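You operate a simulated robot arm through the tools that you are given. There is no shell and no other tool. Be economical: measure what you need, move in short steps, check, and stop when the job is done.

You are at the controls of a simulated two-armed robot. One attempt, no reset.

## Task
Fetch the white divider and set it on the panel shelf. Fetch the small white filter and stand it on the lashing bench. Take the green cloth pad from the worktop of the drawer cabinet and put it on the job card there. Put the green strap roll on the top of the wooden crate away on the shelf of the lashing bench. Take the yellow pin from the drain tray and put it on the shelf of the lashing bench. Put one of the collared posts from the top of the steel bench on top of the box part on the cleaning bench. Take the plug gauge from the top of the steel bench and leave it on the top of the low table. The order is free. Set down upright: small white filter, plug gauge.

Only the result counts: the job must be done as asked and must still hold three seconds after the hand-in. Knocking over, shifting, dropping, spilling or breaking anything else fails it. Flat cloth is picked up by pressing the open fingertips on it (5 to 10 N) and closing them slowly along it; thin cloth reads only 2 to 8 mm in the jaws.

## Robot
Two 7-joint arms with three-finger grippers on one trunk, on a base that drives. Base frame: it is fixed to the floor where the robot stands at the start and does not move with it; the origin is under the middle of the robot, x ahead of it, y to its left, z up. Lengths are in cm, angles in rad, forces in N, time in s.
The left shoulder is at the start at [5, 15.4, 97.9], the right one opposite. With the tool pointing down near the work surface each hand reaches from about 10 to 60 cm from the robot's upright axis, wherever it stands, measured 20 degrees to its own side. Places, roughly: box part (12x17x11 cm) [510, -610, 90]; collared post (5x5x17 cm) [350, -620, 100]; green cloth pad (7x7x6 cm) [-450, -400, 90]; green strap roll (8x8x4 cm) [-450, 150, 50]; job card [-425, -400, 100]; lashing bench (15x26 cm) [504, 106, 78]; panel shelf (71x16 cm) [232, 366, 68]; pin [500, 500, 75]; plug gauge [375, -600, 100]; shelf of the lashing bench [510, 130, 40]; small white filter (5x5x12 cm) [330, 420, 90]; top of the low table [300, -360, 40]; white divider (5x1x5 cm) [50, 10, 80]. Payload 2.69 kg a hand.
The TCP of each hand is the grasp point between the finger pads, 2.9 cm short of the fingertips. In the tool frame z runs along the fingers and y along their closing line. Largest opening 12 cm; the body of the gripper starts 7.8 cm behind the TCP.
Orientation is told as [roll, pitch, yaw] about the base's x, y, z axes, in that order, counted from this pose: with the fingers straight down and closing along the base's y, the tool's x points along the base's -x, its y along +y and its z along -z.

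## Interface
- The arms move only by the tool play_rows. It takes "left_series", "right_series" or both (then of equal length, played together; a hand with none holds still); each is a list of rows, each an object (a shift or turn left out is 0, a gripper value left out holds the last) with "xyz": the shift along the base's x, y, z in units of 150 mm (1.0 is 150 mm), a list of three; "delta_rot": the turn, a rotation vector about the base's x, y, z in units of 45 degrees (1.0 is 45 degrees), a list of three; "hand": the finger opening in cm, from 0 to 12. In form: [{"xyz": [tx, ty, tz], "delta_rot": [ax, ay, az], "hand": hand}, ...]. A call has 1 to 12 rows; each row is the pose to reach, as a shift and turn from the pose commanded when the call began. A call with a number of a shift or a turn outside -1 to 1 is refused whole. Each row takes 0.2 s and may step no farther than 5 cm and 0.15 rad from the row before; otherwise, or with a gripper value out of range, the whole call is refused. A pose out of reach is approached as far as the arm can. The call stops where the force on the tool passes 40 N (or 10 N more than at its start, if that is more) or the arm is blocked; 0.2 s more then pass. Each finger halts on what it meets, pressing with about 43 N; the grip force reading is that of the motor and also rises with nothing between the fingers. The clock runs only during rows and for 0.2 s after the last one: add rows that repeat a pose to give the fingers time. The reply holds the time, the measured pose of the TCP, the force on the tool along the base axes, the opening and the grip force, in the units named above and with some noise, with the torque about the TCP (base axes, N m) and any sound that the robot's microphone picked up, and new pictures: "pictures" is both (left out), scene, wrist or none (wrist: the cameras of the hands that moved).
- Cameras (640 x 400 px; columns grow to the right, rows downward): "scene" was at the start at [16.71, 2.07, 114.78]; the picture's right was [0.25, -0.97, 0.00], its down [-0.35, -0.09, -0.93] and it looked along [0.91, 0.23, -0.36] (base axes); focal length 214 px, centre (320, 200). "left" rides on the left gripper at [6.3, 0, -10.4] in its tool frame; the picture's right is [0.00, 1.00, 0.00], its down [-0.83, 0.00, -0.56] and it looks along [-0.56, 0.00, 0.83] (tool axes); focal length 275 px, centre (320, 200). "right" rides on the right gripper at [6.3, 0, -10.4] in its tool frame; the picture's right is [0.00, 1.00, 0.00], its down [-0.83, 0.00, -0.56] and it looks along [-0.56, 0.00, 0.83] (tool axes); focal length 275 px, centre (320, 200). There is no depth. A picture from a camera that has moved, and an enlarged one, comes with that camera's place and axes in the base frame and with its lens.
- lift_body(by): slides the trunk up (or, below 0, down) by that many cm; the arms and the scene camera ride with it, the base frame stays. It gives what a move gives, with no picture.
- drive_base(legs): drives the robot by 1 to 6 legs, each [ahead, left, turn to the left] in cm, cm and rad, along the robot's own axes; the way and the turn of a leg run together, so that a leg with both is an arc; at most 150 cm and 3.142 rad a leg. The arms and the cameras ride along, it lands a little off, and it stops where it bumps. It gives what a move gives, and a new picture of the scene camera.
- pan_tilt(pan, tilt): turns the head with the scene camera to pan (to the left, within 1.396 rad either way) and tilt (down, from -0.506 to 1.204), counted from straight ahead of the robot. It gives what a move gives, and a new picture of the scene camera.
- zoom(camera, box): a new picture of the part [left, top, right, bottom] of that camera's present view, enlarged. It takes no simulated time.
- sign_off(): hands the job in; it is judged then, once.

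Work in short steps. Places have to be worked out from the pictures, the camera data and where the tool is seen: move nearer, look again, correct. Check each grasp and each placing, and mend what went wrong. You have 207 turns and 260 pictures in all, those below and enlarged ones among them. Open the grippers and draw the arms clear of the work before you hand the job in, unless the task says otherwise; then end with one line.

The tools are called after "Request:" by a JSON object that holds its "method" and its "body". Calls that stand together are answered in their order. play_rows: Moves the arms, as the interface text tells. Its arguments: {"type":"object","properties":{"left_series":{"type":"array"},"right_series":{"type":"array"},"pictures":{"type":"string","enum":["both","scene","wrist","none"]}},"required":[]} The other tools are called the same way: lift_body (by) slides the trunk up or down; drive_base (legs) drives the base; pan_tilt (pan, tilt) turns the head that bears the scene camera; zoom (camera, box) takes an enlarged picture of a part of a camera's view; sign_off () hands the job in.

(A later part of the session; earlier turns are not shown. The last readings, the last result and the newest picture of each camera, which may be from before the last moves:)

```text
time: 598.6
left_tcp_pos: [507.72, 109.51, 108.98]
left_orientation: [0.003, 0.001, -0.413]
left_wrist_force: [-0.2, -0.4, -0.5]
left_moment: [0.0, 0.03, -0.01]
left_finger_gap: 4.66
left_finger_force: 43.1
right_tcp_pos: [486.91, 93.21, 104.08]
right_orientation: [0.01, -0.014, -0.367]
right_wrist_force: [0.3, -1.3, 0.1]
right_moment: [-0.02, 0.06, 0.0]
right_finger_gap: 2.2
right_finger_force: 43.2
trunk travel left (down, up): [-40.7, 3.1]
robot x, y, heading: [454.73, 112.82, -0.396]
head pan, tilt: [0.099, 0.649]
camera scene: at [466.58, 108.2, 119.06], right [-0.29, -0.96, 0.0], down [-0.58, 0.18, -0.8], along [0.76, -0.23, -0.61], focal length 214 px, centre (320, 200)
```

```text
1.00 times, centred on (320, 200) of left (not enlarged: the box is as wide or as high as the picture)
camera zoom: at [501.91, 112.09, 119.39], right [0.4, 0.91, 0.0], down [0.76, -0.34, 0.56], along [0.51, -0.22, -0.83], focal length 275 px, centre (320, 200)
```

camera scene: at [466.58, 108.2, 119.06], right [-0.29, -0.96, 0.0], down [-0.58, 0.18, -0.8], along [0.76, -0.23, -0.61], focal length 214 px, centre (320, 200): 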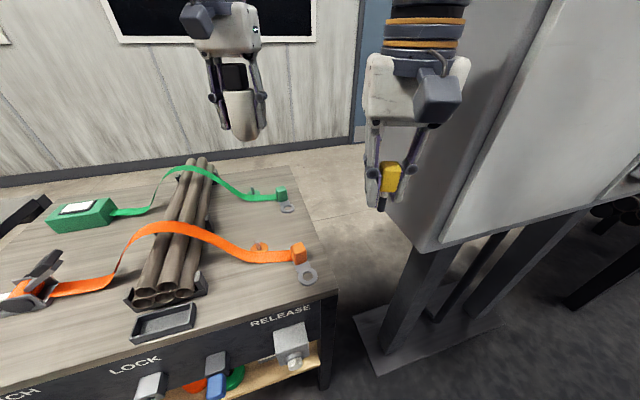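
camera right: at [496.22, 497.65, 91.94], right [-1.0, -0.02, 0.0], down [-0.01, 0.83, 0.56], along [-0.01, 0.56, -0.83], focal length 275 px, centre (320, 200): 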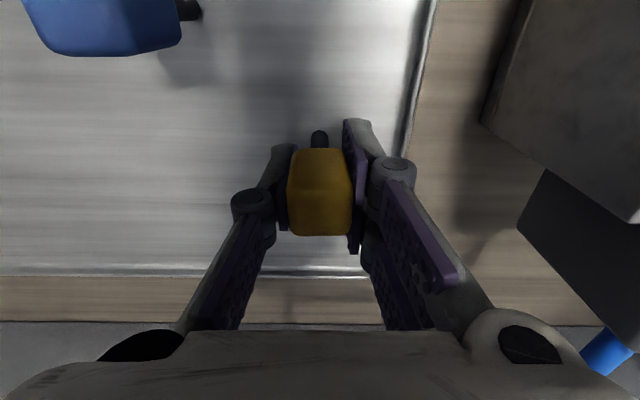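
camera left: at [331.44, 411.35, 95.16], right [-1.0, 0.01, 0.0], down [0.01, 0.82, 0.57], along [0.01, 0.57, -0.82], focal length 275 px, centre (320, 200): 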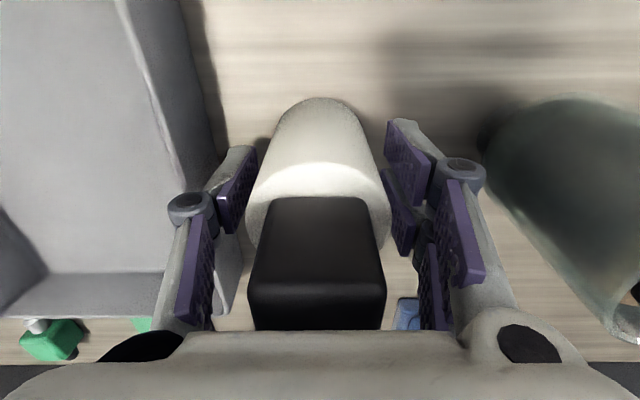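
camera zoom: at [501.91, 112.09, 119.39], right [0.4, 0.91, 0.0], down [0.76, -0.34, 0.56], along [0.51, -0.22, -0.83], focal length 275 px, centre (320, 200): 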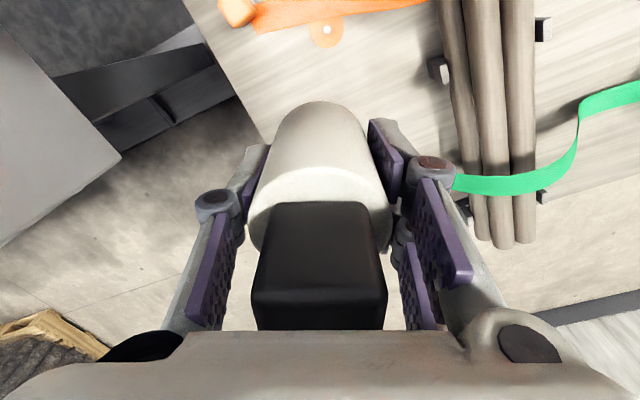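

Directly below the filter is a free patch between the two straps. I lower it 15 cm, then another 6 and check.

Request:
{"method": "play_rows", "body": {"left_series": [{"xyz": [0.05, 0, -0.25]}, {"xyz": [0.1, 0, -0.5]}, {"xyz": [0.1, 0, -0.75]}, {"xyz": [0.1, 0, -0.98]}], "pictures": "none"}}

Request:
{"method": "play_rows", "body": {"left_series": [{"xyz": [0, 0, -0.2]}, {"xyz": [0, 0, -0.4]}, {"xyz": [0, 0, -0.4]}], "pictures": "both"}}

```text
time: 599.6
left_tcp_pos: [509.06, 109.72, 93.85]
left_orientation: [0.002, -0.003, -0.413]
left_wrist_force: [0.7, 0.5, -1.1]
left_moment: [-0.01, -0.02, -0.03]
left_finger_gap: 4.66
left_finger_force: 43.6
right_tcp_pos: [486.89, 93.11, 104.07]
right_orientation: [0.008, -0.014, -0.366]
right_wrist_force: [-0.2, -0.1, -0.7]
right_moment: [-0.01, -0.02, -0.06]
right_finger_gap: 2.2
right_finger_force: 43.0
trunk travel left (down, up): [-40.7, 3.1]
robot x, y, heading: [454.57, 112.67, -0.398]
head pan, tilt: [0.099, 0.649]
```

```text
time: 600.4
left_tcp_pos: [509.16, 109.48, 88.03]
left_orientation: [0.001, -0.002, -0.413]
left_wrist_force: [0.2, 0.6, -0.5]
left_moment: [0.02, 0.01, 0.0]
left_finger_gap: 4.66
left_finger_force: 43.6
right_tcp_pos: [486.67, 93.16, 104.13]
right_orientation: [0.008, -0.016, -0.368]
right_wrist_force: [0.3, -0.1, -0.2]
right_moment: [-0.01, -0.01, -0.03]
right_finger_gap: 2.22
right_finger_force: 42.7
trunk travel left (down, up): [-40.7, 3.1]
robot x, y, heading: [454.69, 112.25, -0.394]
head pan, tilt: [0.099, 0.649]
camera scene: at [466.5, 108.24, 119.07], right [-0.29, -0.96, 0.0], down [-0.58, 0.18, -0.8], along [0.76, -0.23, -0.6], focal length 214 px, centre (320, 200)
camera left: at [503.36, 111.98, 98.5], right [0.4, 0.91, 0.0], down [0.76, -0.34, 0.56], along [0.51, -0.22, -0.83], focal length 275 px, centre (320, 200)
```

scene: 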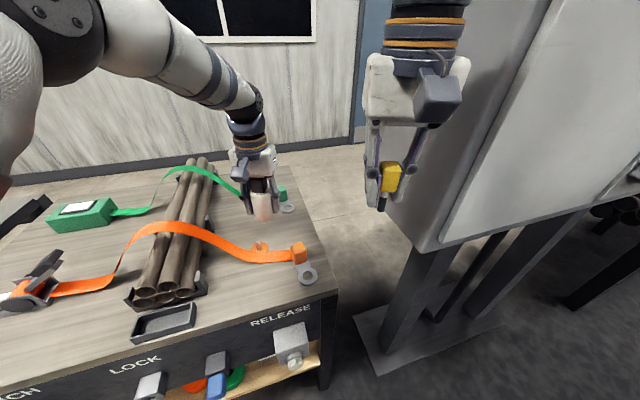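
left: 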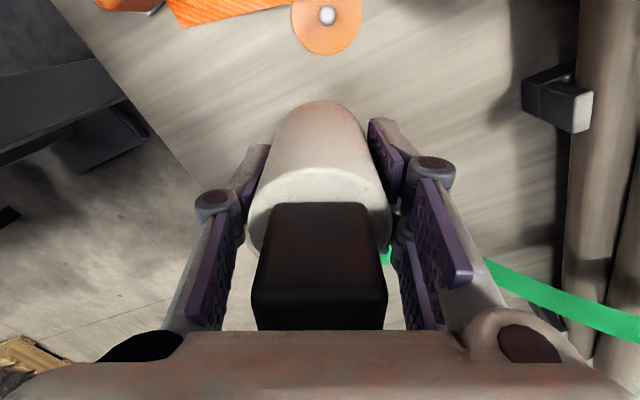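

Spot is clear. I lower toward contact.

Request:
{"method": "play_rows", "body": {"left_series": [{"xyz": [0, 0, -0.1]}, {"xyz": [0, 0, -0.17]}, {"xyz": [0, 0, -0.21]}, {"xyz": [0, 0, -0.25]}, {"xyz": [0, 0, -0.25]}], "pictures": "none"}}

```text
time: 601.6
left_tcp_pos: [509.05, 109.7, 84.38]
left_orientation: [0.003, 0.0, -0.411]
left_wrist_force: [-0.1, -0.9, -1.4]
left_moment: [-0.01, -0.01, 0.01]
left_finger_gap: 4.66
left_finger_force: 42.8
right_tcp_pos: [486.83, 93.12, 104.1]
right_orientation: [0.011, -0.015, -0.368]
right_wrist_force: [-0.2, 0.3, -1.1]
right_moment: [0.0, 0.02, 0.01]
right_finger_gap: 2.19
right_finger_force: 42.9
trunk travel left (down, up): [-40.7, 3.1]
robot x, y, heading: [454.59, 112.48, -0.399]
head pan, tilt: [0.099, 0.649]
```

Request:
{"method": "play_rows", "body": {"left_series": [{"xyz": [0, 0, -0.03]}, {"xyz": [0, 0, -0.06]}, {"xyz": [0, 0, -0.09]}, {"xyz": [0, 0, -0.12]}, {"xyz": [0, 0, -0.15]}, {"xyz": [0, 0, -0.18]}, {"xyz": [0, 0, -0.18]}], "pictures": "wrist"}}

```text
time: 603.0
left_tcp_pos: [509.37, 109.6, 82.8]
left_orientation: [0.001, -0.017, -0.41]
left_wrist_force: [-8.6, 4.5, 31.3]
left_moment: [0.19, 0.47, 0.03]
left_finger_gap: 4.67
left_finger_force: 42.7
right_tcp_pos: [486.57, 93.27, 104.2]
right_orientation: [0.009, -0.019, -0.367]
right_wrist_force: [-1.0, 0.1, -0.3]
right_moment: [0.01, 0.0, 0.0]
right_finger_gap: 2.2
right_finger_force: 43.1
trunk travel left (down, up): [-40.7, 3.1]
robot x, y, heading: [454.54, 112.51, -0.403]
head pan, tilt: [0.099, 0.649]
stopped in row 6 (left hand): the force on the tool passed its limit at 41 N (the readings are from after the stop); the commanded pose is now the measured one
camera left: at [503.29, 112.14, 93.12], right [0.4, 0.91, 0.0], down [0.75, -0.33, 0.57], along [0.52, -0.23, -0.82], focal length 275 px, centre (320, 200)
```

left: 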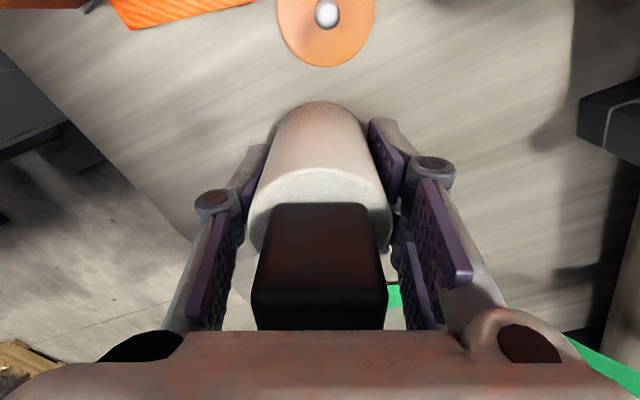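

In contact. I ease up and level slightly, open, and lift straight up.

Request:
{"method": "play_rows", "body": {"left_series": [{"xyz": [-0.01, 0, 0.012], "delta_rot": [0.009, 0.02, 0]}, {"xyz": [-0.01, 0, 0.012], "delta_rot": [0.009, 0.02, 0], "hand": 5.2}, {"xyz": [-0.01, 0, 0.012], "delta_rot": [0.009, 0.02, 0], "hand": 6.4}, {"xyz": [-0.01, 0, 0.012], "delta_rot": [0.009, 0.02, 0], "hand": 6.4}, {"xyz": [-0.01, 0, 0.3], "delta_rot": [0.009, 0.02, 0]}, {"xyz": [-0.01, 0, 0.6], "delta_rot": [0.009, 0.02, 0]}, {"xyz": [-0.01, 0, 0.9], "delta_rot": [0.009, 0.02, 0]}], "pictures": "both"}}

```text
time: 604.6
left_tcp_pos: [509.3, 109.7, 95.8]
left_orientation: [0.002, 0.01, -0.412]
left_wrist_force: [-0.2, -0.4, 0.1]
left_moment: [0.0, -0.03, -0.03]
left_finger_gap: 6.4
left_finger_force: 0.0
right_tcp_pos: [486.8, 93.22, 104.2]
right_orientation: [0.009, -0.016, -0.366]
right_wrist_force: [0.7, 1.1, 0.3]
right_moment: [0.01, -0.02, 0.01]
right_finger_gap: 2.17
right_finger_force: 42.7
trunk travel left (down, up): [-40.7, 3.1]
robot x, y, heading: [454.87, 112.65, -0.403]
head pan, tilt: [0.099, 0.649]
camera scene: at [466.46, 108.25, 119.07], right [-0.29, -0.96, 0.0], down [-0.58, 0.18, -0.8], along [0.76, -0.23, -0.6], focal length 214 px, centre (320, 200)
camera left: at [503.55, 111.99, 106.34], right [0.4, 0.91, 0.0], down [0.76, -0.34, 0.55], along [0.5, -0.22, -0.84], focal length 275 px, centre (320, 200)
```

scene: 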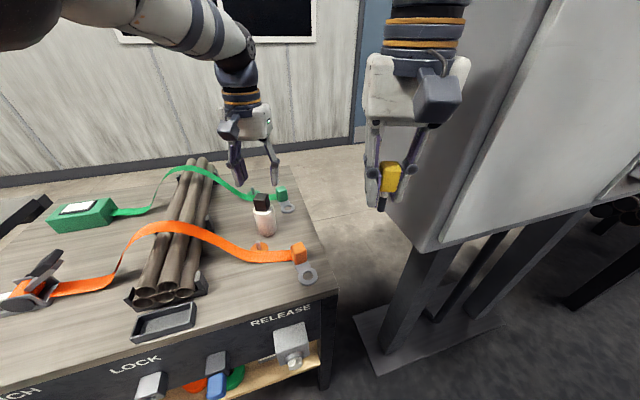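
left: 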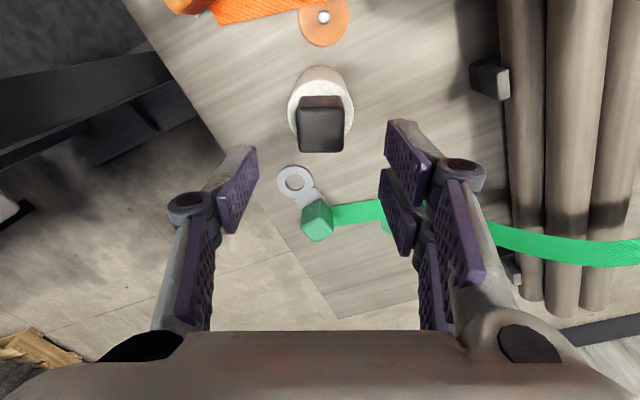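

The filter stands upright on the bench. I raise the left hand clear, back out, and square up facing east at y about 129.

Request:
{"method": "play_rows", "body": {"left_series": [{"xyz": [0, 0, 0.3]}, {"xyz": [0, 0, 0.6]}, {"xyz": [-0.1, 0, 0.7]}], "pictures": "none"}}

Request:
{"method": "drive_base", "body": {"legs": [[-50, 0, 0], [0, 0, 0.4]]}}

```text
time: 605.4
left_tcp_pos: [507.65, 109.75, 106.25]
left_orientation: [0.003, 0.008, -0.411]
left_wrist_force: [-0.7, 0.0, -0.4]
left_moment: [0.01, -0.03, -0.01]
left_finger_gap: 6.41
left_finger_force: 0.1
right_tcp_pos: [486.61, 93.1, 104.11]
right_orientation: [0.009, -0.015, -0.367]
right_wrist_force: [-0.2, -0.6, 0.1]
right_moment: [-0.05, -0.02, -0.01]
right_finger_gap: 2.2
right_finger_force: 43.1
trunk travel left (down, up): [-40.7, 3.1]
robot x, y, heading: [454.63, 112.27, -0.4]
head pan, tilt: [0.099, 0.649]
```

```text
time: 609.6
left_tcp_pos: [457.36, 150.85, 106.29]
left_orientation: [0.0, 0.01, 0.001]
left_wrist_force: [0.1, 0.9, -0.5]
left_moment: [0.0, 0.0, 0.03]
left_finger_gap: 6.39
left_finger_force: 0.1
right_tcp_pos: [444.77, 127.16, 104.14]
right_orientation: [0.009, -0.015, 0.044]
right_wrist_force: [0.1, 0.1, -0.1]
right_moment: [-0.01, -0.02, -0.01]
right_finger_gap: 2.19
right_finger_force: 43.3
trunk travel left (down, up): [-40.7, 3.1]
robot x, y, heading: [407.63, 132.13, 0.015]
head pan, tilt: [0.099, 0.649]
camera scene: at [420.1, 132.93, 119.06], right [0.11, -0.99, 0.0], down [-0.6, -0.07, -0.8], along [0.79, 0.09, -0.6], focal length 214 px, centre (320, 200)
```

scene: 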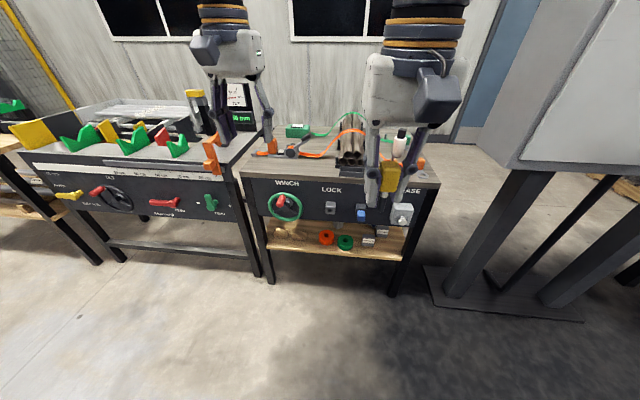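

I lower the trunk, adjust the base slightly, and begin the tilt for the shelf approach with the pin.

Request:
{"method": "lift_body", "body": {"by": -27}}

Request:
{"method": "drive_base", "body": {"legs": [[-6, -5, -0.015]]}}

Request:
{"method": "play_rows", "body": {"right_series": [{"xyz": [0.12, 0, -0.05], "delta_rot": [0, -0.16, -0.03]}, {"xyz": [0.24, 0, -0.12], "delta_rot": [0, -0.32, -0.04]}, {"xyz": [0.36, -0.03, -0.2], "delta_rot": [0, -0.48, -0.04]}, {"xyz": [0.48, -0.06, -0.35], "delta_rot": [0, -0.64, -0.04]}, {"xyz": [0.6, -0.08, -0.55], "delta_rot": [0, -0.8, -0.04]}, {"xyz": [0.72, -0.1, -0.75], "delta_rot": [0, -0.96, -0.04]}, {"xyz": [0.8, -0.1, -0.9], "delta_rot": [0, -1.0, -0.04]}, {"xyz": [0.8, -0.1, -0.9], "delta_rot": [0, -1.0, -0.04]}], "pictures": "none"}}

```text
time: 612.3
left_tcp_pos: [460.75, 150.84, 64.81]
left_orientation: [-0.002, 0.322, 0.001]
left_wrist_force: [-0.4, 0.4, 0.1]
left_moment: [-0.03, -0.02, 0.01]
left_finger_gap: 6.39
left_finger_force: 0.1
right_tcp_pos: [444.83, 127.21, 77.17]
right_orientation: [0.006, -0.014, 0.045]
right_wrist_force: [-0.5, 0.7, -0.7]
right_moment: [-0.02, -0.02, 0.03]
right_finger_gap: 2.19
right_finger_force: 43.1
trunk travel left (down, up): [-13.7, 30.1]
robot x, y, heading: [407.47, 131.86, 0.014]
head pan, tilt: [0.099, 0.649]
```

```text
time: 613.4
left_tcp_pos: [455.09, 145.04, 64.83]
left_orientation: [-0.002, 0.324, -0.015]
left_wrist_force: [0.1, -0.5, 0.2]
left_moment: [-0.02, -0.01, -0.01]
left_finger_gap: 6.38
left_finger_force: 0.0
right_tcp_pos: [438.86, 121.61, 77.0]
right_orientation: [0.007, -0.016, 0.031]
right_wrist_force: [0.6, 0.6, -1.0]
right_moment: [0.0, 0.03, -0.02]
right_finger_gap: 2.19
right_finger_force: 42.7
trunk travel left (down, up): [-13.7, 30.1]
robot x, y, heading: [401.52, 127.16, -0.004]
head pan, tilt: [0.099, 0.649]
camera scene: at [424.41, 127.68, 89.85], right [0.1, -1.0, 0.0], down [-0.6, -0.06, -0.8], along [0.79, 0.08, -0.6], focal length 214 px, centre (320, 200)
```

scene: 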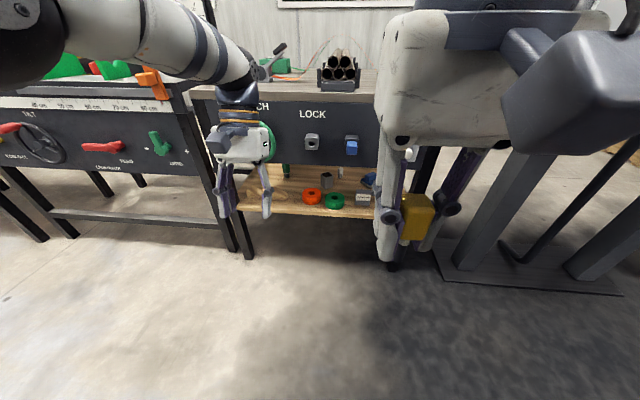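

```text
time: 615.2
left_tcp_pos: [455.22, 144.92, 64.72]
left_orientation: [0.0, 0.324, -0.016]
left_wrist_force: [-0.5, -0.8, 0.4]
left_moment: [-0.02, 0.01, 0.05]
left_finger_gap: 6.39
left_finger_force: 0.0
right_tcp_pos: [450.96, 120.07, 63.59]
right_orientation: [-0.004, -0.801, 0.001]
right_wrist_force: [-0.5, -0.2, -1.0]
right_moment: [0.02, 0.0, 0.01]
right_finger_gap: 2.2
right_finger_force: 43.3
trunk travel left (down, up): [-13.7, 30.1]
robot x, y, heading: [401.62, 127.16, 0.0]
head pan, tilt: [0.099, 0.649]
```

I continue to the pre-entry pose at y 112, z 48, and pull the left hand back and up.

Request:
{"method": "play_rows", "body": {"right_series": [{"xyz": [0.1, -0.12, -0.2], "delta_rot": [0, -0.03, 0]}, {"xyz": [0.2, -0.24, -0.4], "delta_rot": [0, -0.06, 0]}, {"xyz": [0.35, -0.36, -0.6], "delta_rot": [0, -0.1, 0]}, {"xyz": [0.5, -0.48, -0.8], "delta_rot": [0, -0.12, 0]}, {"xyz": [0.65, -0.53, -0.98], "delta_rot": [0, -0.12, 0]}, {"xyz": [0.73, -0.53, -0.98], "delta_rot": [0, -0.12, 0]}], "left_series": [{"xyz": [-0.1, 0, 0.1]}, {"xyz": [-0.25, 0, 0.2]}, {"xyz": [-0.4, 0, 0.3]}, {"xyz": [-0.5, 0, 0.4]}, {"xyz": [-0.6, 0, 0.5]}, {"xyz": [-0.6, 0, 0.5]}], "pictures": "wrist"}}

```text
time: 616.6
left_tcp_pos: [446.17, 145.02, 72.35]
left_orientation: [-0.002, 0.324, -0.016]
left_wrist_force: [0.1, -0.4, 0.5]
left_moment: [-0.02, -0.03, 0.01]
left_finger_gap: 6.44
left_finger_force: 0.0
right_tcp_pos: [461.84, 112.16, 48.85]
right_orientation: [-0.006, -0.896, 0.002]
right_wrist_force: [-0.5, 0.0, -0.5]
right_moment: [-0.01, 0.0, 0.01]
right_finger_gap: 2.21
right_finger_force: 43.1
trunk travel left (down, up): [-13.7, 30.1]
robot x, y, heading: [401.68, 126.93, -0.006]
head pan, tilt: [0.099, 0.649]
camera right: at [449.77, 112.15, 50.51], right [0.0, 1.0, -0.01], down [0.09, 0.01, 1.0], along [1.0, 0.0, -0.09], focal length 275 px, centre (320, 200)
camera left: at [443.56, 145.04, 84.3], right [0.02, 1.0, 0.0], down [0.96, -0.02, 0.26], along [0.26, -0.01, -0.96], focal length 275 px, centre (320, 200)
```

right: 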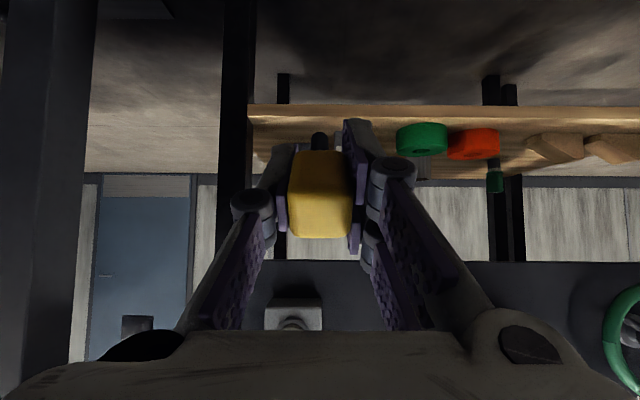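
left: 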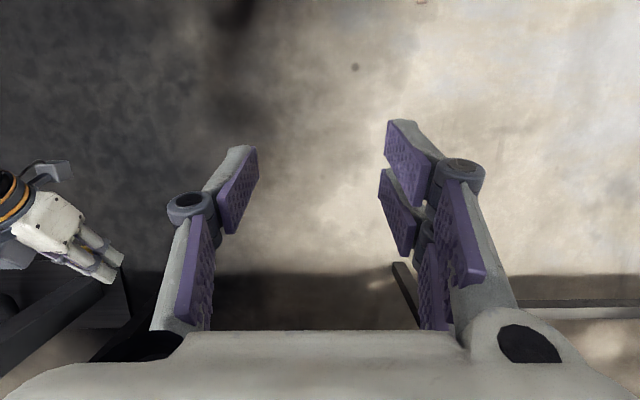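

Free slot lies between the bench leg (y up to 103.6) and the tag (from y 114.4). I aim for y 110.3 and advance at z 46.

Request:
{"method": "play_rows", "body": {"right_series": [{"xyz": [0.0, -0.12, -0.1]}, {"xyz": [0.2, -0.12, -0.2]}, {"xyz": [0.45, -0.12, -0.2]}, {"xyz": [0.7, -0.12, -0.2]}, {"xyz": [0.95, -0.12, -0.2]}, {"xyz": [0.95, -0.12, -0.2]}], "pictures": "none"}}

Request:
{"method": "drive_base", "body": {"legs": [[13, 0, 0]]}}

Request:
{"method": "zoom", "body": {"camera": "right", "box": [0, 0, 640, 400]}}

```text
time: 618.0
left_tcp_pos: [446.27, 145.03, 72.39]
left_orientation: [-0.002, 0.325, -0.016]
left_wrist_force: [0.6, 0.0, 0.6]
left_moment: [0.01, 0.01, 0.01]
left_finger_gap: 6.39
left_finger_force: 0.0
right_tcp_pos: [475.99, 110.18, 45.92]
right_orientation: [-0.006, -0.893, 0.004]
right_wrist_force: [-0.5, 0.6, 0.2]
right_moment: [-0.01, -0.02, -0.04]
right_finger_gap: 2.22
right_finger_force: 43.2
trunk travel left (down, up): [-13.7, 30.1]
robot x, y, heading: [401.76, 127.26, -0.004]
head pan, tilt: [0.099, 0.649]
```

```text
time: 619.3
left_tcp_pos: [459.18, 144.98, 72.49]
left_orientation: [-0.003, 0.325, -0.015]
left_wrist_force: [1.2, -0.3, 0.4]
left_moment: [-0.03, 0.03, -0.02]
left_finger_gap: 6.41
left_finger_force: 0.1
right_tcp_pos: [488.81, 110.06, 45.95]
right_orientation: [-0.006, -0.893, 0.001]
right_wrist_force: [-0.2, -0.1, 0.0]
right_moment: [0.01, -0.01, 0.03]
right_finger_gap: 2.18
right_finger_force: 43.0
trunk travel left (down, up): [-13.7, 30.1]
robot x, y, heading: [414.68, 127.06, -0.001]
head pan, tilt: [0.099, 0.649]
camera scene: at [437.29, 127.65, 89.84], right [0.1, -1.0, 0.0], down [-0.6, -0.06, -0.8], along [0.79, 0.08, -0.6], focal length 214 px, centre (320, 200)
```

scene: 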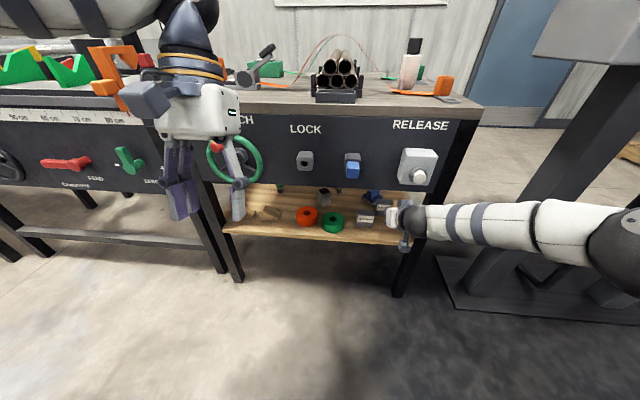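

```text
1.00 times, centred on (320, 200) of right (not enlarged: the box is as wide or as high as the picture)
camera zoom: at [476.72, 110.19, 47.6], right [0.0, 1.0, -0.01], down [0.09, 0.01, 1.0], along [1.0, 0.0, -0.09], focal length 275 px, centre (320, 200)
```

zoom: 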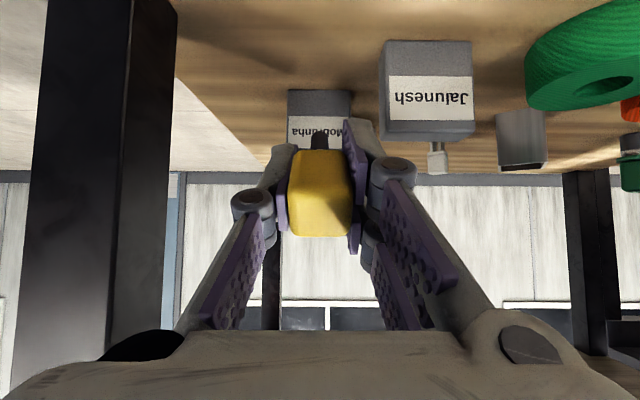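

Another tag stands behind at x about 498, so the pin's tip should land near x 497. I drive 3.3 cm further and lower the trunk 5 cm.

Request:
{"method": "drive_base", "body": {"legs": [[3.3, 0, 0]]}}

Request:
{"method": "lift_body", "body": {"by": -5}}

Request:
{"method": "lift_body", "body": {"by": -1}}

Request:
{"method": "zoom", "body": {"camera": "right", "box": [0, 0, 640, 400]}}

```text
time: 620.1
left_tcp_pos: [462.23, 145.09, 72.33]
left_orientation: [-0.001, 0.321, -0.016]
left_wrist_force: [0.0, 0.2, -0.3]
left_moment: [-0.02, -0.01, -0.01]
left_finger_gap: 6.42
left_finger_force: 0.1
right_tcp_pos: [492.13, 110.17, 45.91]
right_orientation: [-0.006, -0.894, 0.002]
right_wrist_force: [0.5, 0.1, -0.7]
right_moment: [0.0, 0.02, 0.03]
right_finger_gap: 2.21
right_finger_force: 44.0
trunk travel left (down, up): [-13.7, 30.1]
robot x, y, heading: [417.78, 126.89, -0.006]
head pan, tilt: [0.099, 0.649]
camera scene: at [440.54, 127.65, 89.84], right [0.1, -1.0, 0.0], down [-0.6, -0.06, -0.8], along [0.79, 0.08, -0.6], focal length 214 px, centre (320, 200)
```

scene: 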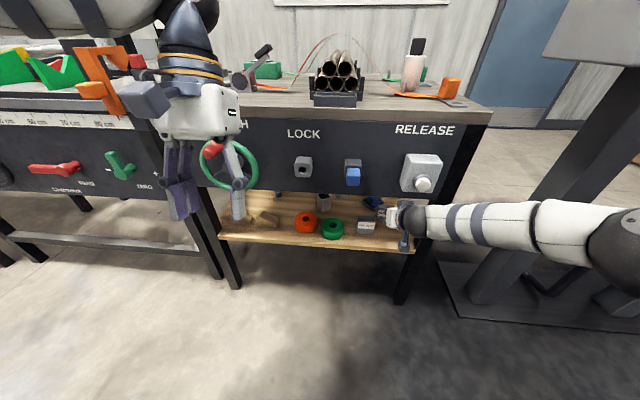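

```text
time: 621.0
left_tcp_pos: [462.39, 145.0, 67.41]
left_orientation: [0.0, 0.322, -0.016]
left_wrist_force: [-0.4, 0.6, -0.7]
left_moment: [0.0, 0.0, -0.03]
left_finger_gap: 6.39
left_finger_force: 0.1
right_tcp_pos: [492.13, 110.19, 41.03]
right_orientation: [-0.005, -0.895, 0.002]
right_wrist_force: [-0.3, -0.3, -0.3]
right_moment: [0.0, -0.01, -0.03]
right_finger_gap: 2.19
right_finger_force: 43.2
trunk travel left (down, up): [-8.7, 35.1]
robot x, y, heading: [418.06, 127.08, 0.002]
head pan, tilt: [0.099, 0.649]
```

```text
time: 621.6
left_tcp_pos: [462.28, 145.05, 66.39]
left_orientation: [-0.001, 0.321, -0.016]
left_wrist_force: [0.1, 0.1, -0.4]
left_moment: [0.0, -0.01, -0.03]
left_finger_gap: 6.39
left_finger_force: 0.0
right_tcp_pos: [492.0, 110.24, 39.92]
right_orientation: [-0.008, -0.896, 0.001]
right_wrist_force: [-0.4, -0.3, -0.7]
right_moment: [-0.01, -0.01, 0.02]
right_finger_gap: 2.16
right_finger_force: 42.7
trunk travel left (down, up): [-7.7, 36.1]
robot x, y, heading: [418.04, 127.02, 0.0]
head pan, tilt: [0.099, 0.649]
```

```text
1.00 times, centred on (320, 200) of right (not enlarged: the box is as wide or as high as the picture)
camera zoom: at [479.96, 110.19, 41.63], right [0.0, 1.0, -0.01], down [0.09, 0.01, 1.0], along [1.0, 0.0, -0.09], focal length 275 px, centre (320, 200)
```

zoom: 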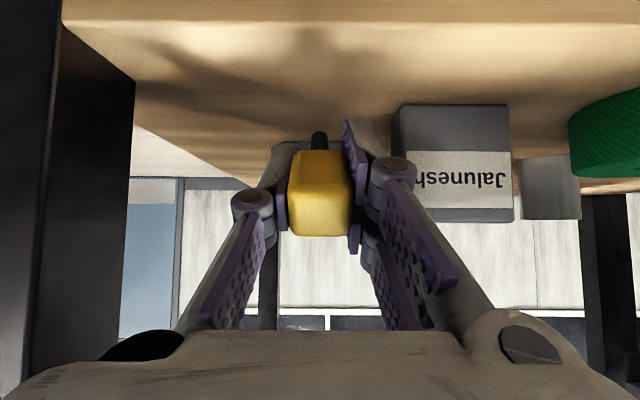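

Almost down. I lower in small steps to contact.

Request:
{"method": "lift_body", "body": {"by": -0.8}}

```text
time: 622.2
left_tcp_pos: [462.31, 144.89, 65.55]
left_orientation: [-0.002, 0.323, -0.018]
left_wrist_force: [0.7, -0.4, 0.5]
left_moment: [-0.02, -0.03, 0.0]
left_finger_gap: 6.38
left_finger_force: 0.0
right_tcp_pos: [492.1, 110.19, 39.2]
right_orientation: [-0.003, -0.895, 0.002]
right_wrist_force: [-0.5, -0.2, -0.2]
right_moment: [0.03, 0.01, -0.01]
right_finger_gap: 2.17
right_finger_force: 43.2
trunk travel left (down, up): [-6.9, 36.9]
robot x, y, heading: [417.84, 126.95, -0.004]
head pan, tilt: [0.099, 0.649]
```

Request:
{"method": "lift_body", "body": {"by": -0.9}}

```text
time: 622.8
left_tcp_pos: [462.36, 145.08, 64.76]
left_orientation: [-0.001, 0.321, -0.018]
left_wrist_force: [0.4, 0.2, -0.2]
left_moment: [-0.01, 0.0, 0.01]
left_finger_gap: 6.38
left_finger_force: 0.0
right_tcp_pos: [492.16, 110.13, 38.61]
right_orientation: [-0.006, -0.9, 0.001]
right_wrist_force: [2.2, 0.4, 14.1]
right_moment: [0.02, -0.57, 0.02]
right_finger_gap: 2.2
right_finger_force: 42.5
trunk travel left (down, up): [-6.0, 37.8]
robot x, y, heading: [417.99, 127.21, -0.002]
head pan, tilt: [0.099, 0.649]
```

Contact. I press a bit more so the pin swivels toward lying, then release.

Request:
{"method": "lift_body", "body": {"by": -0.7}}

Request:
{"method": "play_rows", "body": {"right_series": [{"xyz": [0, 0, 0], "hand": 2.5}, {"xyz": [0, 0, 0], "hand": 3.2}, {"xyz": [0, 0, 0], "hand": 3.2}], "pictures": "wrist"}}

```text
time: 623.2
left_tcp_pos: [462.2, 145.02, 64.06]
left_orientation: [-0.003, 0.323, -0.015]
left_wrist_force: [0.6, -0.4, -0.7]
left_moment: [0.01, -0.01, 0.03]
left_finger_gap: 6.4
left_finger_force: 0.1
right_tcp_pos: [492.37, 110.25, 38.47]
right_orientation: [-0.006, -0.91, 0.001]
right_wrist_force: [4.3, 0.5, 11.2]
right_moment: [0.03, -0.48, 0.04]
right_finger_gap: 2.2
right_finger_force: 43.1
trunk travel left (down, up): [-5.5, 38.3]
robot x, y, heading: [418.01, 127.13, -0.0]
head pan, tilt: [0.099, 0.649]
stopped: the force on the tool passed its limit at 56 N (the readings are from after the stop); the commanded pose is now the measured one
```

```text
time: 624.0
left_tcp_pos: [462.1, 144.98, 64.21]
left_orientation: [-0.001, 0.323, -0.016]
left_wrist_force: [-0.3, -0.5, -0.7]
left_moment: [-0.02, -0.02, 0.03]
left_finger_gap: 6.4
left_finger_force: 0.0
right_tcp_pos: [492.29, 110.14, 38.46]
right_orientation: [-0.004, -0.909, 0.001]
right_wrist_force: [11.8, -0.8, 19.7]
right_moment: [0.35, -0.53, -0.23]
right_finger_gap: 3.24
right_finger_force: 0.0
trunk travel left (down, up): [-5.5, 38.3]
robot x, y, heading: [417.98, 126.95, -0.0]
head pan, tilt: [0.099, 0.649]
camera right: at [480.24, 110.26, 39.89], right [0.0, 1.0, -0.01], down [0.07, 0.01, 1.0], along [1.0, 0.0, -0.07], focal length 275 px, centre (320, 200)
```

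right: 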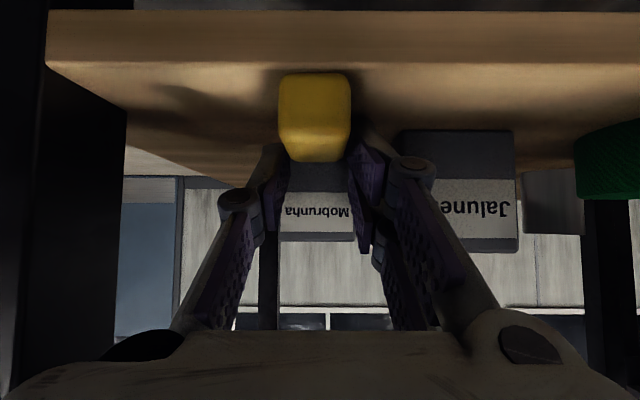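

The pin dropped and is lying on the shelf. The fingertips press lightly on the shelf, so I raise 1 cm, back straight out, and check.

Request:
{"method": "lift_body", "body": {"by": 1.2}}

Request:
{"method": "drive_base", "body": {"legs": [[-32, 0, 0]]}}

Request:
{"method": "zoom", "body": {"camera": "right", "box": [160, 100, 480, 300]}}

```text
time: 624.6
left_tcp_pos: [462.45, 145.0, 65.22]
left_orientation: [-0.002, 0.325, -0.017]
left_wrist_force: [0.3, 0.9, 0.1]
left_moment: [0.02, 0.01, 0.0]
left_finger_gap: 6.38
left_finger_force: 0.1
right_tcp_pos: [492.12, 110.34, 39.19]
right_orientation: [-0.004, -0.899, 0.0]
right_wrist_force: [-0.1, 0.6, 0.5]
right_moment: [0.01, -0.04, -0.01]
right_finger_gap: 3.21
right_finger_force: 0.1
trunk travel left (down, up): [-6.7, 37.1]
robot x, y, heading: [417.74, 126.96, -0.003]
head pan, tilt: [0.099, 0.649]
```

```text
time: 626.5
left_tcp_pos: [437.28, 148.3, 65.35]
left_orientation: [0.0, 0.321, -0.045]
left_wrist_force: [0.1, -0.7, -0.1]
left_moment: [0.0, -0.02, 0.05]
left_finger_gap: 6.39
left_finger_force: 0.1
right_tcp_pos: [466.39, 112.62, 39.64]
right_orientation: [-0.001, -0.907, -0.029]
right_wrist_force: [0.3, -0.2, -0.5]
right_moment: [0.02, 0.01, 0.0]
right_finger_gap: 3.18
right_finger_force: 0.1
trunk travel left (down, up): [-6.7, 37.1]
robot x, y, heading: [392.73, 131.43, -0.032]
head pan, tilt: [0.099, 0.649]
stopped in leg 1: the robot was blocked; the commanded pose is now the measured one
camera scene: at [417.81, 131.45, 81.6], right [0.07, -1.0, 0.0], down [-0.6, -0.04, -0.8], along [0.79, 0.06, -0.6], focal length 214 px, centre (320, 200)
```

scene: 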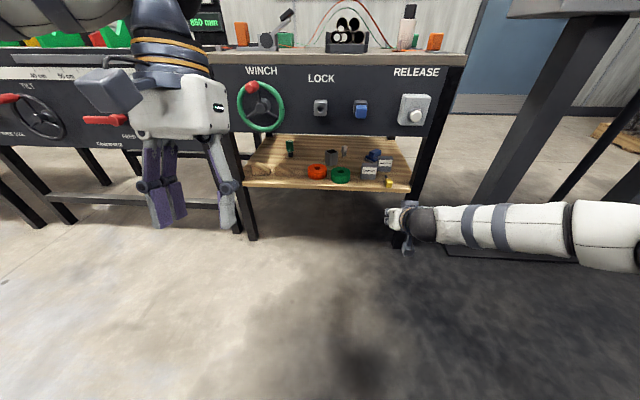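

```text
2.00 times, centred on (320, 200) of right
camera zoom: at [454.38, 113.04, 41.06], right [0.03, 1.0, 0.0], down [0.07, 0.0, 1.0], along [1.0, -0.03, -0.07], focal length 551 px, centre (320, 200)
```

zoom: 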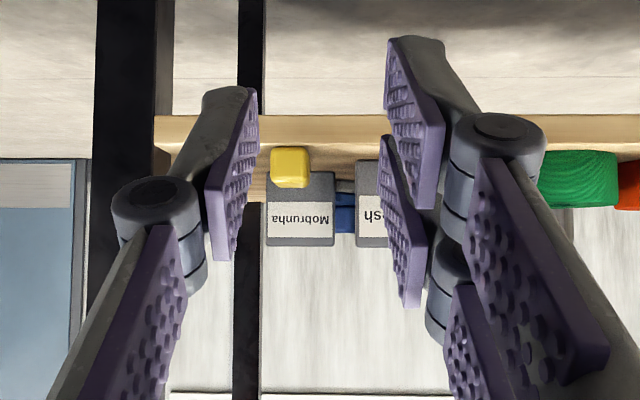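

The pin lies on the shelf. My elbow touched something behind, so I move slightly forward and north, then raise the trunk and bring the right hand upright.

Request:
{"method": "drive_base", "body": {"legs": [[4, 0, 0.03], [0, 30, 0]]}}

Request:
{"method": "lift_body", "body": {"by": 24}}

Request:
{"method": "play_rows", "body": {"right_series": [{"xyz": [-0.15, 0, 0.16], "delta_rot": [0, 0.17, 0]}, {"xyz": [-0.3, 0, 0.32], "delta_rot": [0, 0.34, 0]}, {"xyz": [-0.45, 0, 0.48], "delta_rot": [0, 0.51, 0]}, {"xyz": [-0.6, 0, 0.64], "delta_rot": [0, 0.68, 0]}, {"xyz": [-0.75, 0, 0.8], "delta_rot": [0, 0.85, 0]}, {"xyz": [-0.8, 0, 0.9], "delta_rot": [0, 1.0, 0]}, {"xyz": [-0.8, 0, 0.9], "delta_rot": [0, 1.0, 0]}], "left_series": [{"xyz": [0, 0, 0], "delta_rot": [0, -0.1, 0]}, {"xyz": [0, 0, 0], "delta_rot": [0, -0.2, 0]}, {"xyz": [0, 0, 0], "delta_rot": [0, -0.3, 0]}, {"xyz": [0, 0, 0], "delta_rot": [0, -0.41, 0]}, {"xyz": [0, 0, 0], "delta_rot": [0, -0.41, 0]}, {"xyz": [0, 0, 0], "delta_rot": [0, -0.41, 0]}, {"xyz": [0, 0, 0], "delta_rot": [0, -0.41, 0]}], "pictures": "scene"}}

```text
time: 629.9
left_tcp_pos: [440.75, 179.13, 65.33]
left_orientation: [-0.002, 0.322, -0.016]
left_wrist_force: [0.3, 0.1, -0.4]
left_moment: [0.03, -0.04, -0.01]
left_finger_gap: 6.39
left_finger_force: 0.1
right_tcp_pos: [470.87, 144.26, 39.5]
right_orientation: [-0.004, -0.906, -0.002]
right_wrist_force: [0.3, -0.8, 0.7]
right_moment: [0.02, 0.0, 0.02]
right_finger_gap: 3.21
right_finger_force: 0.0
trunk travel left (down, up): [-6.7, 37.1]
robot x, y, heading: [396.3, 161.14, -0.001]
head pan, tilt: [0.099, 0.649]
camera scene: at [421.65, 161.84, 81.61], right [0.1, -1.0, 0.0], down [-0.6, -0.06, -0.8], along [0.79, 0.08, -0.6], focal length 214 px, centre (320, 200)
```

scene: 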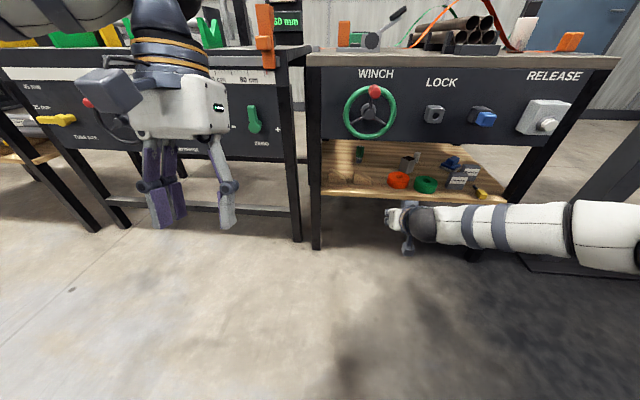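

```text
time: 632.4
left_tcp_pos: [440.7, 179.27, 89.46]
left_orientation: [-0.001, 0.322, -0.016]
left_wrist_force: [-0.7, 0.2, 0.2]
left_moment: [0.0, 0.02, -0.01]
left_finger_gap: 6.42
left_finger_force: 0.0
right_tcp_pos: [470.89, 144.31, 63.44]
right_orientation: [-0.002, -0.906, -0.001]
right_wrist_force: [0.3, 0.0, -0.1]
right_moment: [0.0, -0.05, -0.02]
right_finger_gap: 3.19
right_finger_force: 0.1
trunk travel left (down, up): [-30.7, 13.1]
robot x, y, heading: [396.01, 161.24, 0.001]
head pan, tilt: [0.099, 0.649]
```

```text
time: 634.0
left_tcp_pos: [440.68, 179.08, 89.44]
left_orientation: [0.004, 0.0, -0.015]
left_wrist_force: [-0.3, -0.9, -0.1]
left_moment: [0.03, 0.0, 0.01]
left_finger_gap: 6.41
left_finger_force: 0.1
right_tcp_pos: [458.79, 144.43, 77.05]
right_orientation: [-0.002, -0.121, -0.001]
right_wrist_force: [-1.0, 0.2, 0.6]
right_moment: [-0.01, 0.0, 0.01]
right_finger_gap: 3.23
right_finger_force: 0.1
trunk travel left (down, up): [-30.7, 13.1]
robot x, y, heading: [395.86, 161.41, 0.004]
head pan, tilt: [0.099, 0.649]
camera scene: at [413.99, 161.84, 107.48], right [0.1, -1.0, 0.0], down [-0.6, -0.06, -0.8], along [0.79, 0.08, -0.6], focal length 214 px, centre (320, 200)
```

scene: 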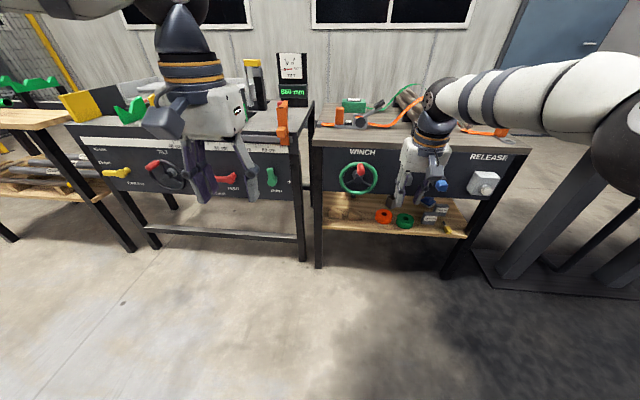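

All placed here. I retract both hands to the travel pose for the sideways passage south.

Request:
{"method": "play_rows", "body": {"right_series": [{"xyz": [-0.2, 0, 0.15], "delta_rot": [0, 0.07, 0]}, {"xyz": [-0.4, 0, 0.3], "delta_rot": [0, 0.15, 0]}, {"xyz": [-0.6, 0, 0.45], "delta_rot": [0, 0.15, 0]}, {"xyz": [-0.8, 0, 0.6], "delta_rot": [0, 0.15, 0]}, {"xyz": [-0.98, 0, 0.75], "delta_rot": [0, 0.15, 0]}, {"xyz": [-0.98, 0, 0.75], "delta_rot": [0, 0.15, 0]}], "left_series": [{"xyz": [-0.15, 0, 0.15]}, {"xyz": [-0.3, 0, 0.3]}, {"xyz": [-0.5, 0, 0.45]}, {"xyz": [-0.7, 0, 0.6]}, {"xyz": [-0.9, 0, 0.7]}, {"xyz": [-0.9, 0, 0.7]}], "pictures": "none"}}

Request:
{"method": "play_rows", "body": {"right_series": [{"xyz": [-0.3, 0, 0.1]}, {"xyz": [-0.6, 0, 0.2]}, {"xyz": [-0.9, 0, 0.3]}, {"xyz": [-0.9, 0, 0.4]}, {"xyz": [-0.9, 0, 0.4]}], "pictures": "none"}}

Request:
{"method": "drive_base", "body": {"legs": [[38, 0, 0], [0, 0, 3.14]]}}

```text
time: 635.4
left_tcp_pos: [427.13, 179.11, 99.79]
left_orientation: [0.004, 0.0, -0.015]
left_wrist_force: [0.8, -1.1, 0.1]
left_moment: [0.02, -0.01, 0.02]
left_finger_gap: 6.42
left_finger_force: 0.1
right_tcp_pos: [444.08, 144.25, 88.3]
right_orientation: [-0.005, -0.001, -0.002]
right_wrist_force: [-0.4, 0.1, 0.1]
right_moment: [-0.03, 0.01, -0.02]
right_finger_gap: 3.21
right_finger_force: 0.1
trunk travel left (down, up): [-30.7, 13.1]
robot x, y, heading: [396.36, 161.22, 0.001]
head pan, tilt: [0.099, 0.649]
```

```text
time: 636.6
left_tcp_pos: [427.13, 179.04, 99.8]
left_orientation: [0.004, -0.001, -0.017]
left_wrist_force: [-0.6, 0.1, -0.3]
left_moment: [0.0, 0.02, -0.02]
left_finger_gap: 6.41
left_finger_force: 0.1
right_tcp_pos: [430.78, 144.25, 94.33]
right_orientation: [-0.007, -0.005, -0.002]
right_wrist_force: [-0.1, 0.2, 0.1]
right_moment: [-0.04, -0.01, 0.05]
right_finger_gap: 3.2
right_finger_force: 0.0
trunk travel left (down, up): [-30.7, 13.1]
robot x, y, heading: [396.46, 161.27, 0.002]
head pan, tilt: [0.099, 0.649]
```

```text
time: 646.3
left_tcp_pos: [403.04, 143.99, 99.69]
left_orientation: [0.005, 0.0, 3.103]
left_wrist_force: [-0.3, 0.2, 0.9]
left_moment: [-0.01, -0.01, -0.03]
left_finger_gap: 6.42
left_finger_force: 0.2
right_tcp_pos: [400.22, 178.87, 94.15]
right_orientation: [-0.007, -0.005, 3.116]
right_wrist_force: [-0.1, 0.5, -0.3]
right_moment: [0.01, -0.01, 0.02]
right_finger_gap: 3.21
right_finger_force: 0.0
trunk travel left (down, up): [-30.7, 13.1]
robot x, y, heading: [434.61, 160.93, 3.117]
head pan, tilt: [0.099, 0.649]
camera scene: at [416.6, 160.55, 107.48], right [-0.08, 1.0, 0.0], down [0.6, 0.05, -0.8], along [-0.79, -0.06, -0.6], focal length 214 px, centre (320, 200)
```

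scene: 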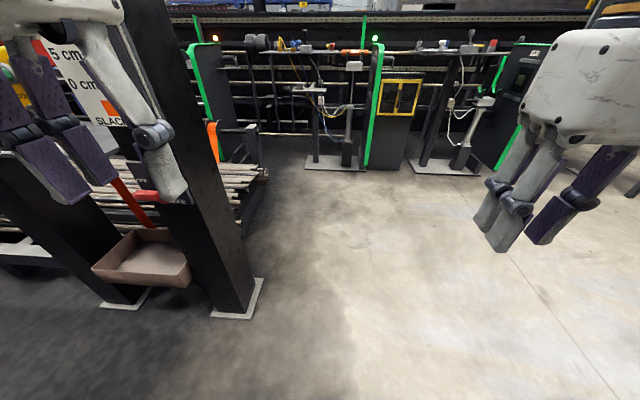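

I square up and strafe left (south) through the strap lane.

Request:
{"method": "drive_base", "body": {"legs": [[-1, 0, 0.025], [0, 110, 0], [0, 115, 0]]}}

```text
time: 663.7
left_tcp_pos: [400.01, -75.9, 99.86]
left_orientation: [0.003, -0.002, 3.094]
left_wrist_force: [0.6, -0.3, 0.3]
left_moment: [0.02, -0.03, 0.02]
left_finger_gap: 6.4
left_finger_force: 0.0
right_tcp_pos: [397.46, -40.94, 94.14]
right_orientation: [-0.006, -0.004, 3.109]
right_wrist_force: [0.0, 0.2, 0.4]
right_moment: [0.03, 0.02, -0.03]
right_finger_gap: 3.2
right_finger_force: 0.0
trunk travel left (down, up): [-30.7, 13.1]
robot x, y, heading: [431.51, -59.11, 3.108]
head pan, tilt: [0.099, 0.649]
camera scene: at [413.7, -59.54, 107.48], right [-0.07, 1.0, 0.0], down [0.6, 0.04, -0.8], along [-0.79, -0.05, -0.6], focal length 214 px, centre (320, 200)
```

scene: 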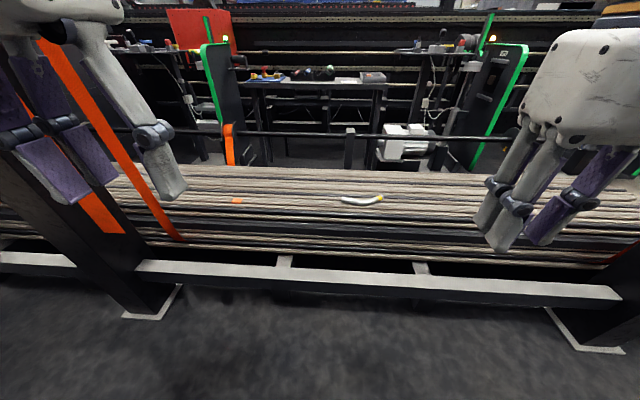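

Through. Now I turn south and drive down toward the steel bench area.

Request:
{"method": "drive_base", "body": {"legs": [[0, 0, 1.604], [120, 3, 0], [120, 18, 0], [120, 8, 0], [60, 0, 0]]}}

Request:
{"method": "pan_tilt", "body": {"pan": -0.3, "tilt": 0.35}}

```text
time: 688.1
left_tcp_pos: [462.83, -512.48, 99.75]
left_orientation: [0.003, -0.001, -1.622]
left_wrist_force: [0.6, 0.1, 0.1]
left_moment: [0.04, 0.01, 0.02]
left_finger_gap: 6.4
left_finger_force: 0.0
right_tcp_pos: [427.96, -514.93, 94.21]
right_orientation: [-0.006, -0.003, -1.609]
right_wrist_force: [0.3, -0.3, -0.6]
right_moment: [0.04, 0.01, 0.01]
right_finger_gap: 3.19
right_finger_force: 0.1
trunk travel left (down, up): [-30.7, 13.1]
robot x, y, heading: [446.13, -481.34, -1.609]
head pan, tilt: [0.099, 0.649]
camera scene: at [446.19, -498.9, 107.48], right [-1.0, -0.06, 0.0], down [-0.04, 0.6, -0.8], along [0.05, -0.79, -0.6], focal length 214 px, centre (320, 200)
```

scene: 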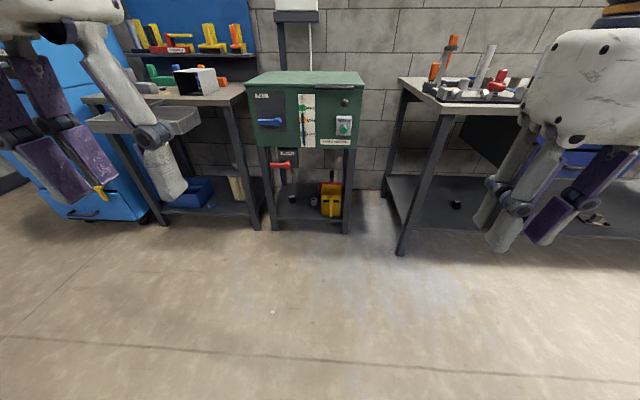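

```text
time: 689.0
left_tcp_pos: [462.84, -512.46, 99.78]
left_orientation: [0.004, 0.002, -1.622]
left_wrist_force: [0.5, -0.1, 0.3]
left_moment: [0.01, 0.0, 0.0]
left_finger_gap: 6.38
left_finger_force: 0.1
right_tcp_pos: [427.97, -514.93, 94.2]
right_orientation: [-0.006, -0.005, -1.607]
right_wrist_force: [-0.1, 0.6, -0.7]
right_moment: [0.03, -0.03, 0.0]
right_finger_gap: 3.22
right_finger_force: 0.0
trunk travel left (down, up): [-30.7, 13.1]
robot x, y, heading: [446.21, -480.6, -1.611]
head pan, tilt: [-0.3, 0.351]
camera scene: at [442.58, -499.0, 110.18], right [-0.94, 0.33, 0.0], down [0.11, 0.32, -0.94], along [-0.31, -0.89, -0.34], focal length 214 px, centre (320, 200)
```

scene: 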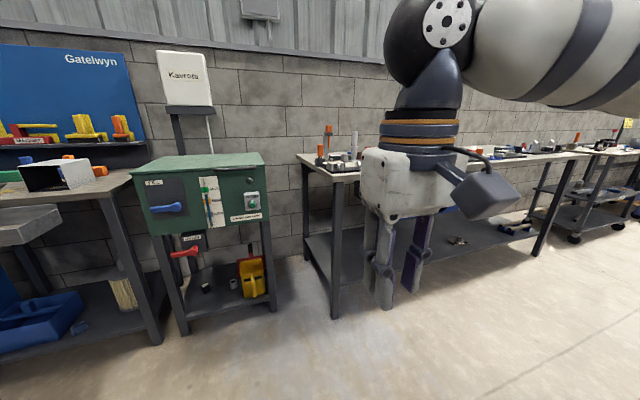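

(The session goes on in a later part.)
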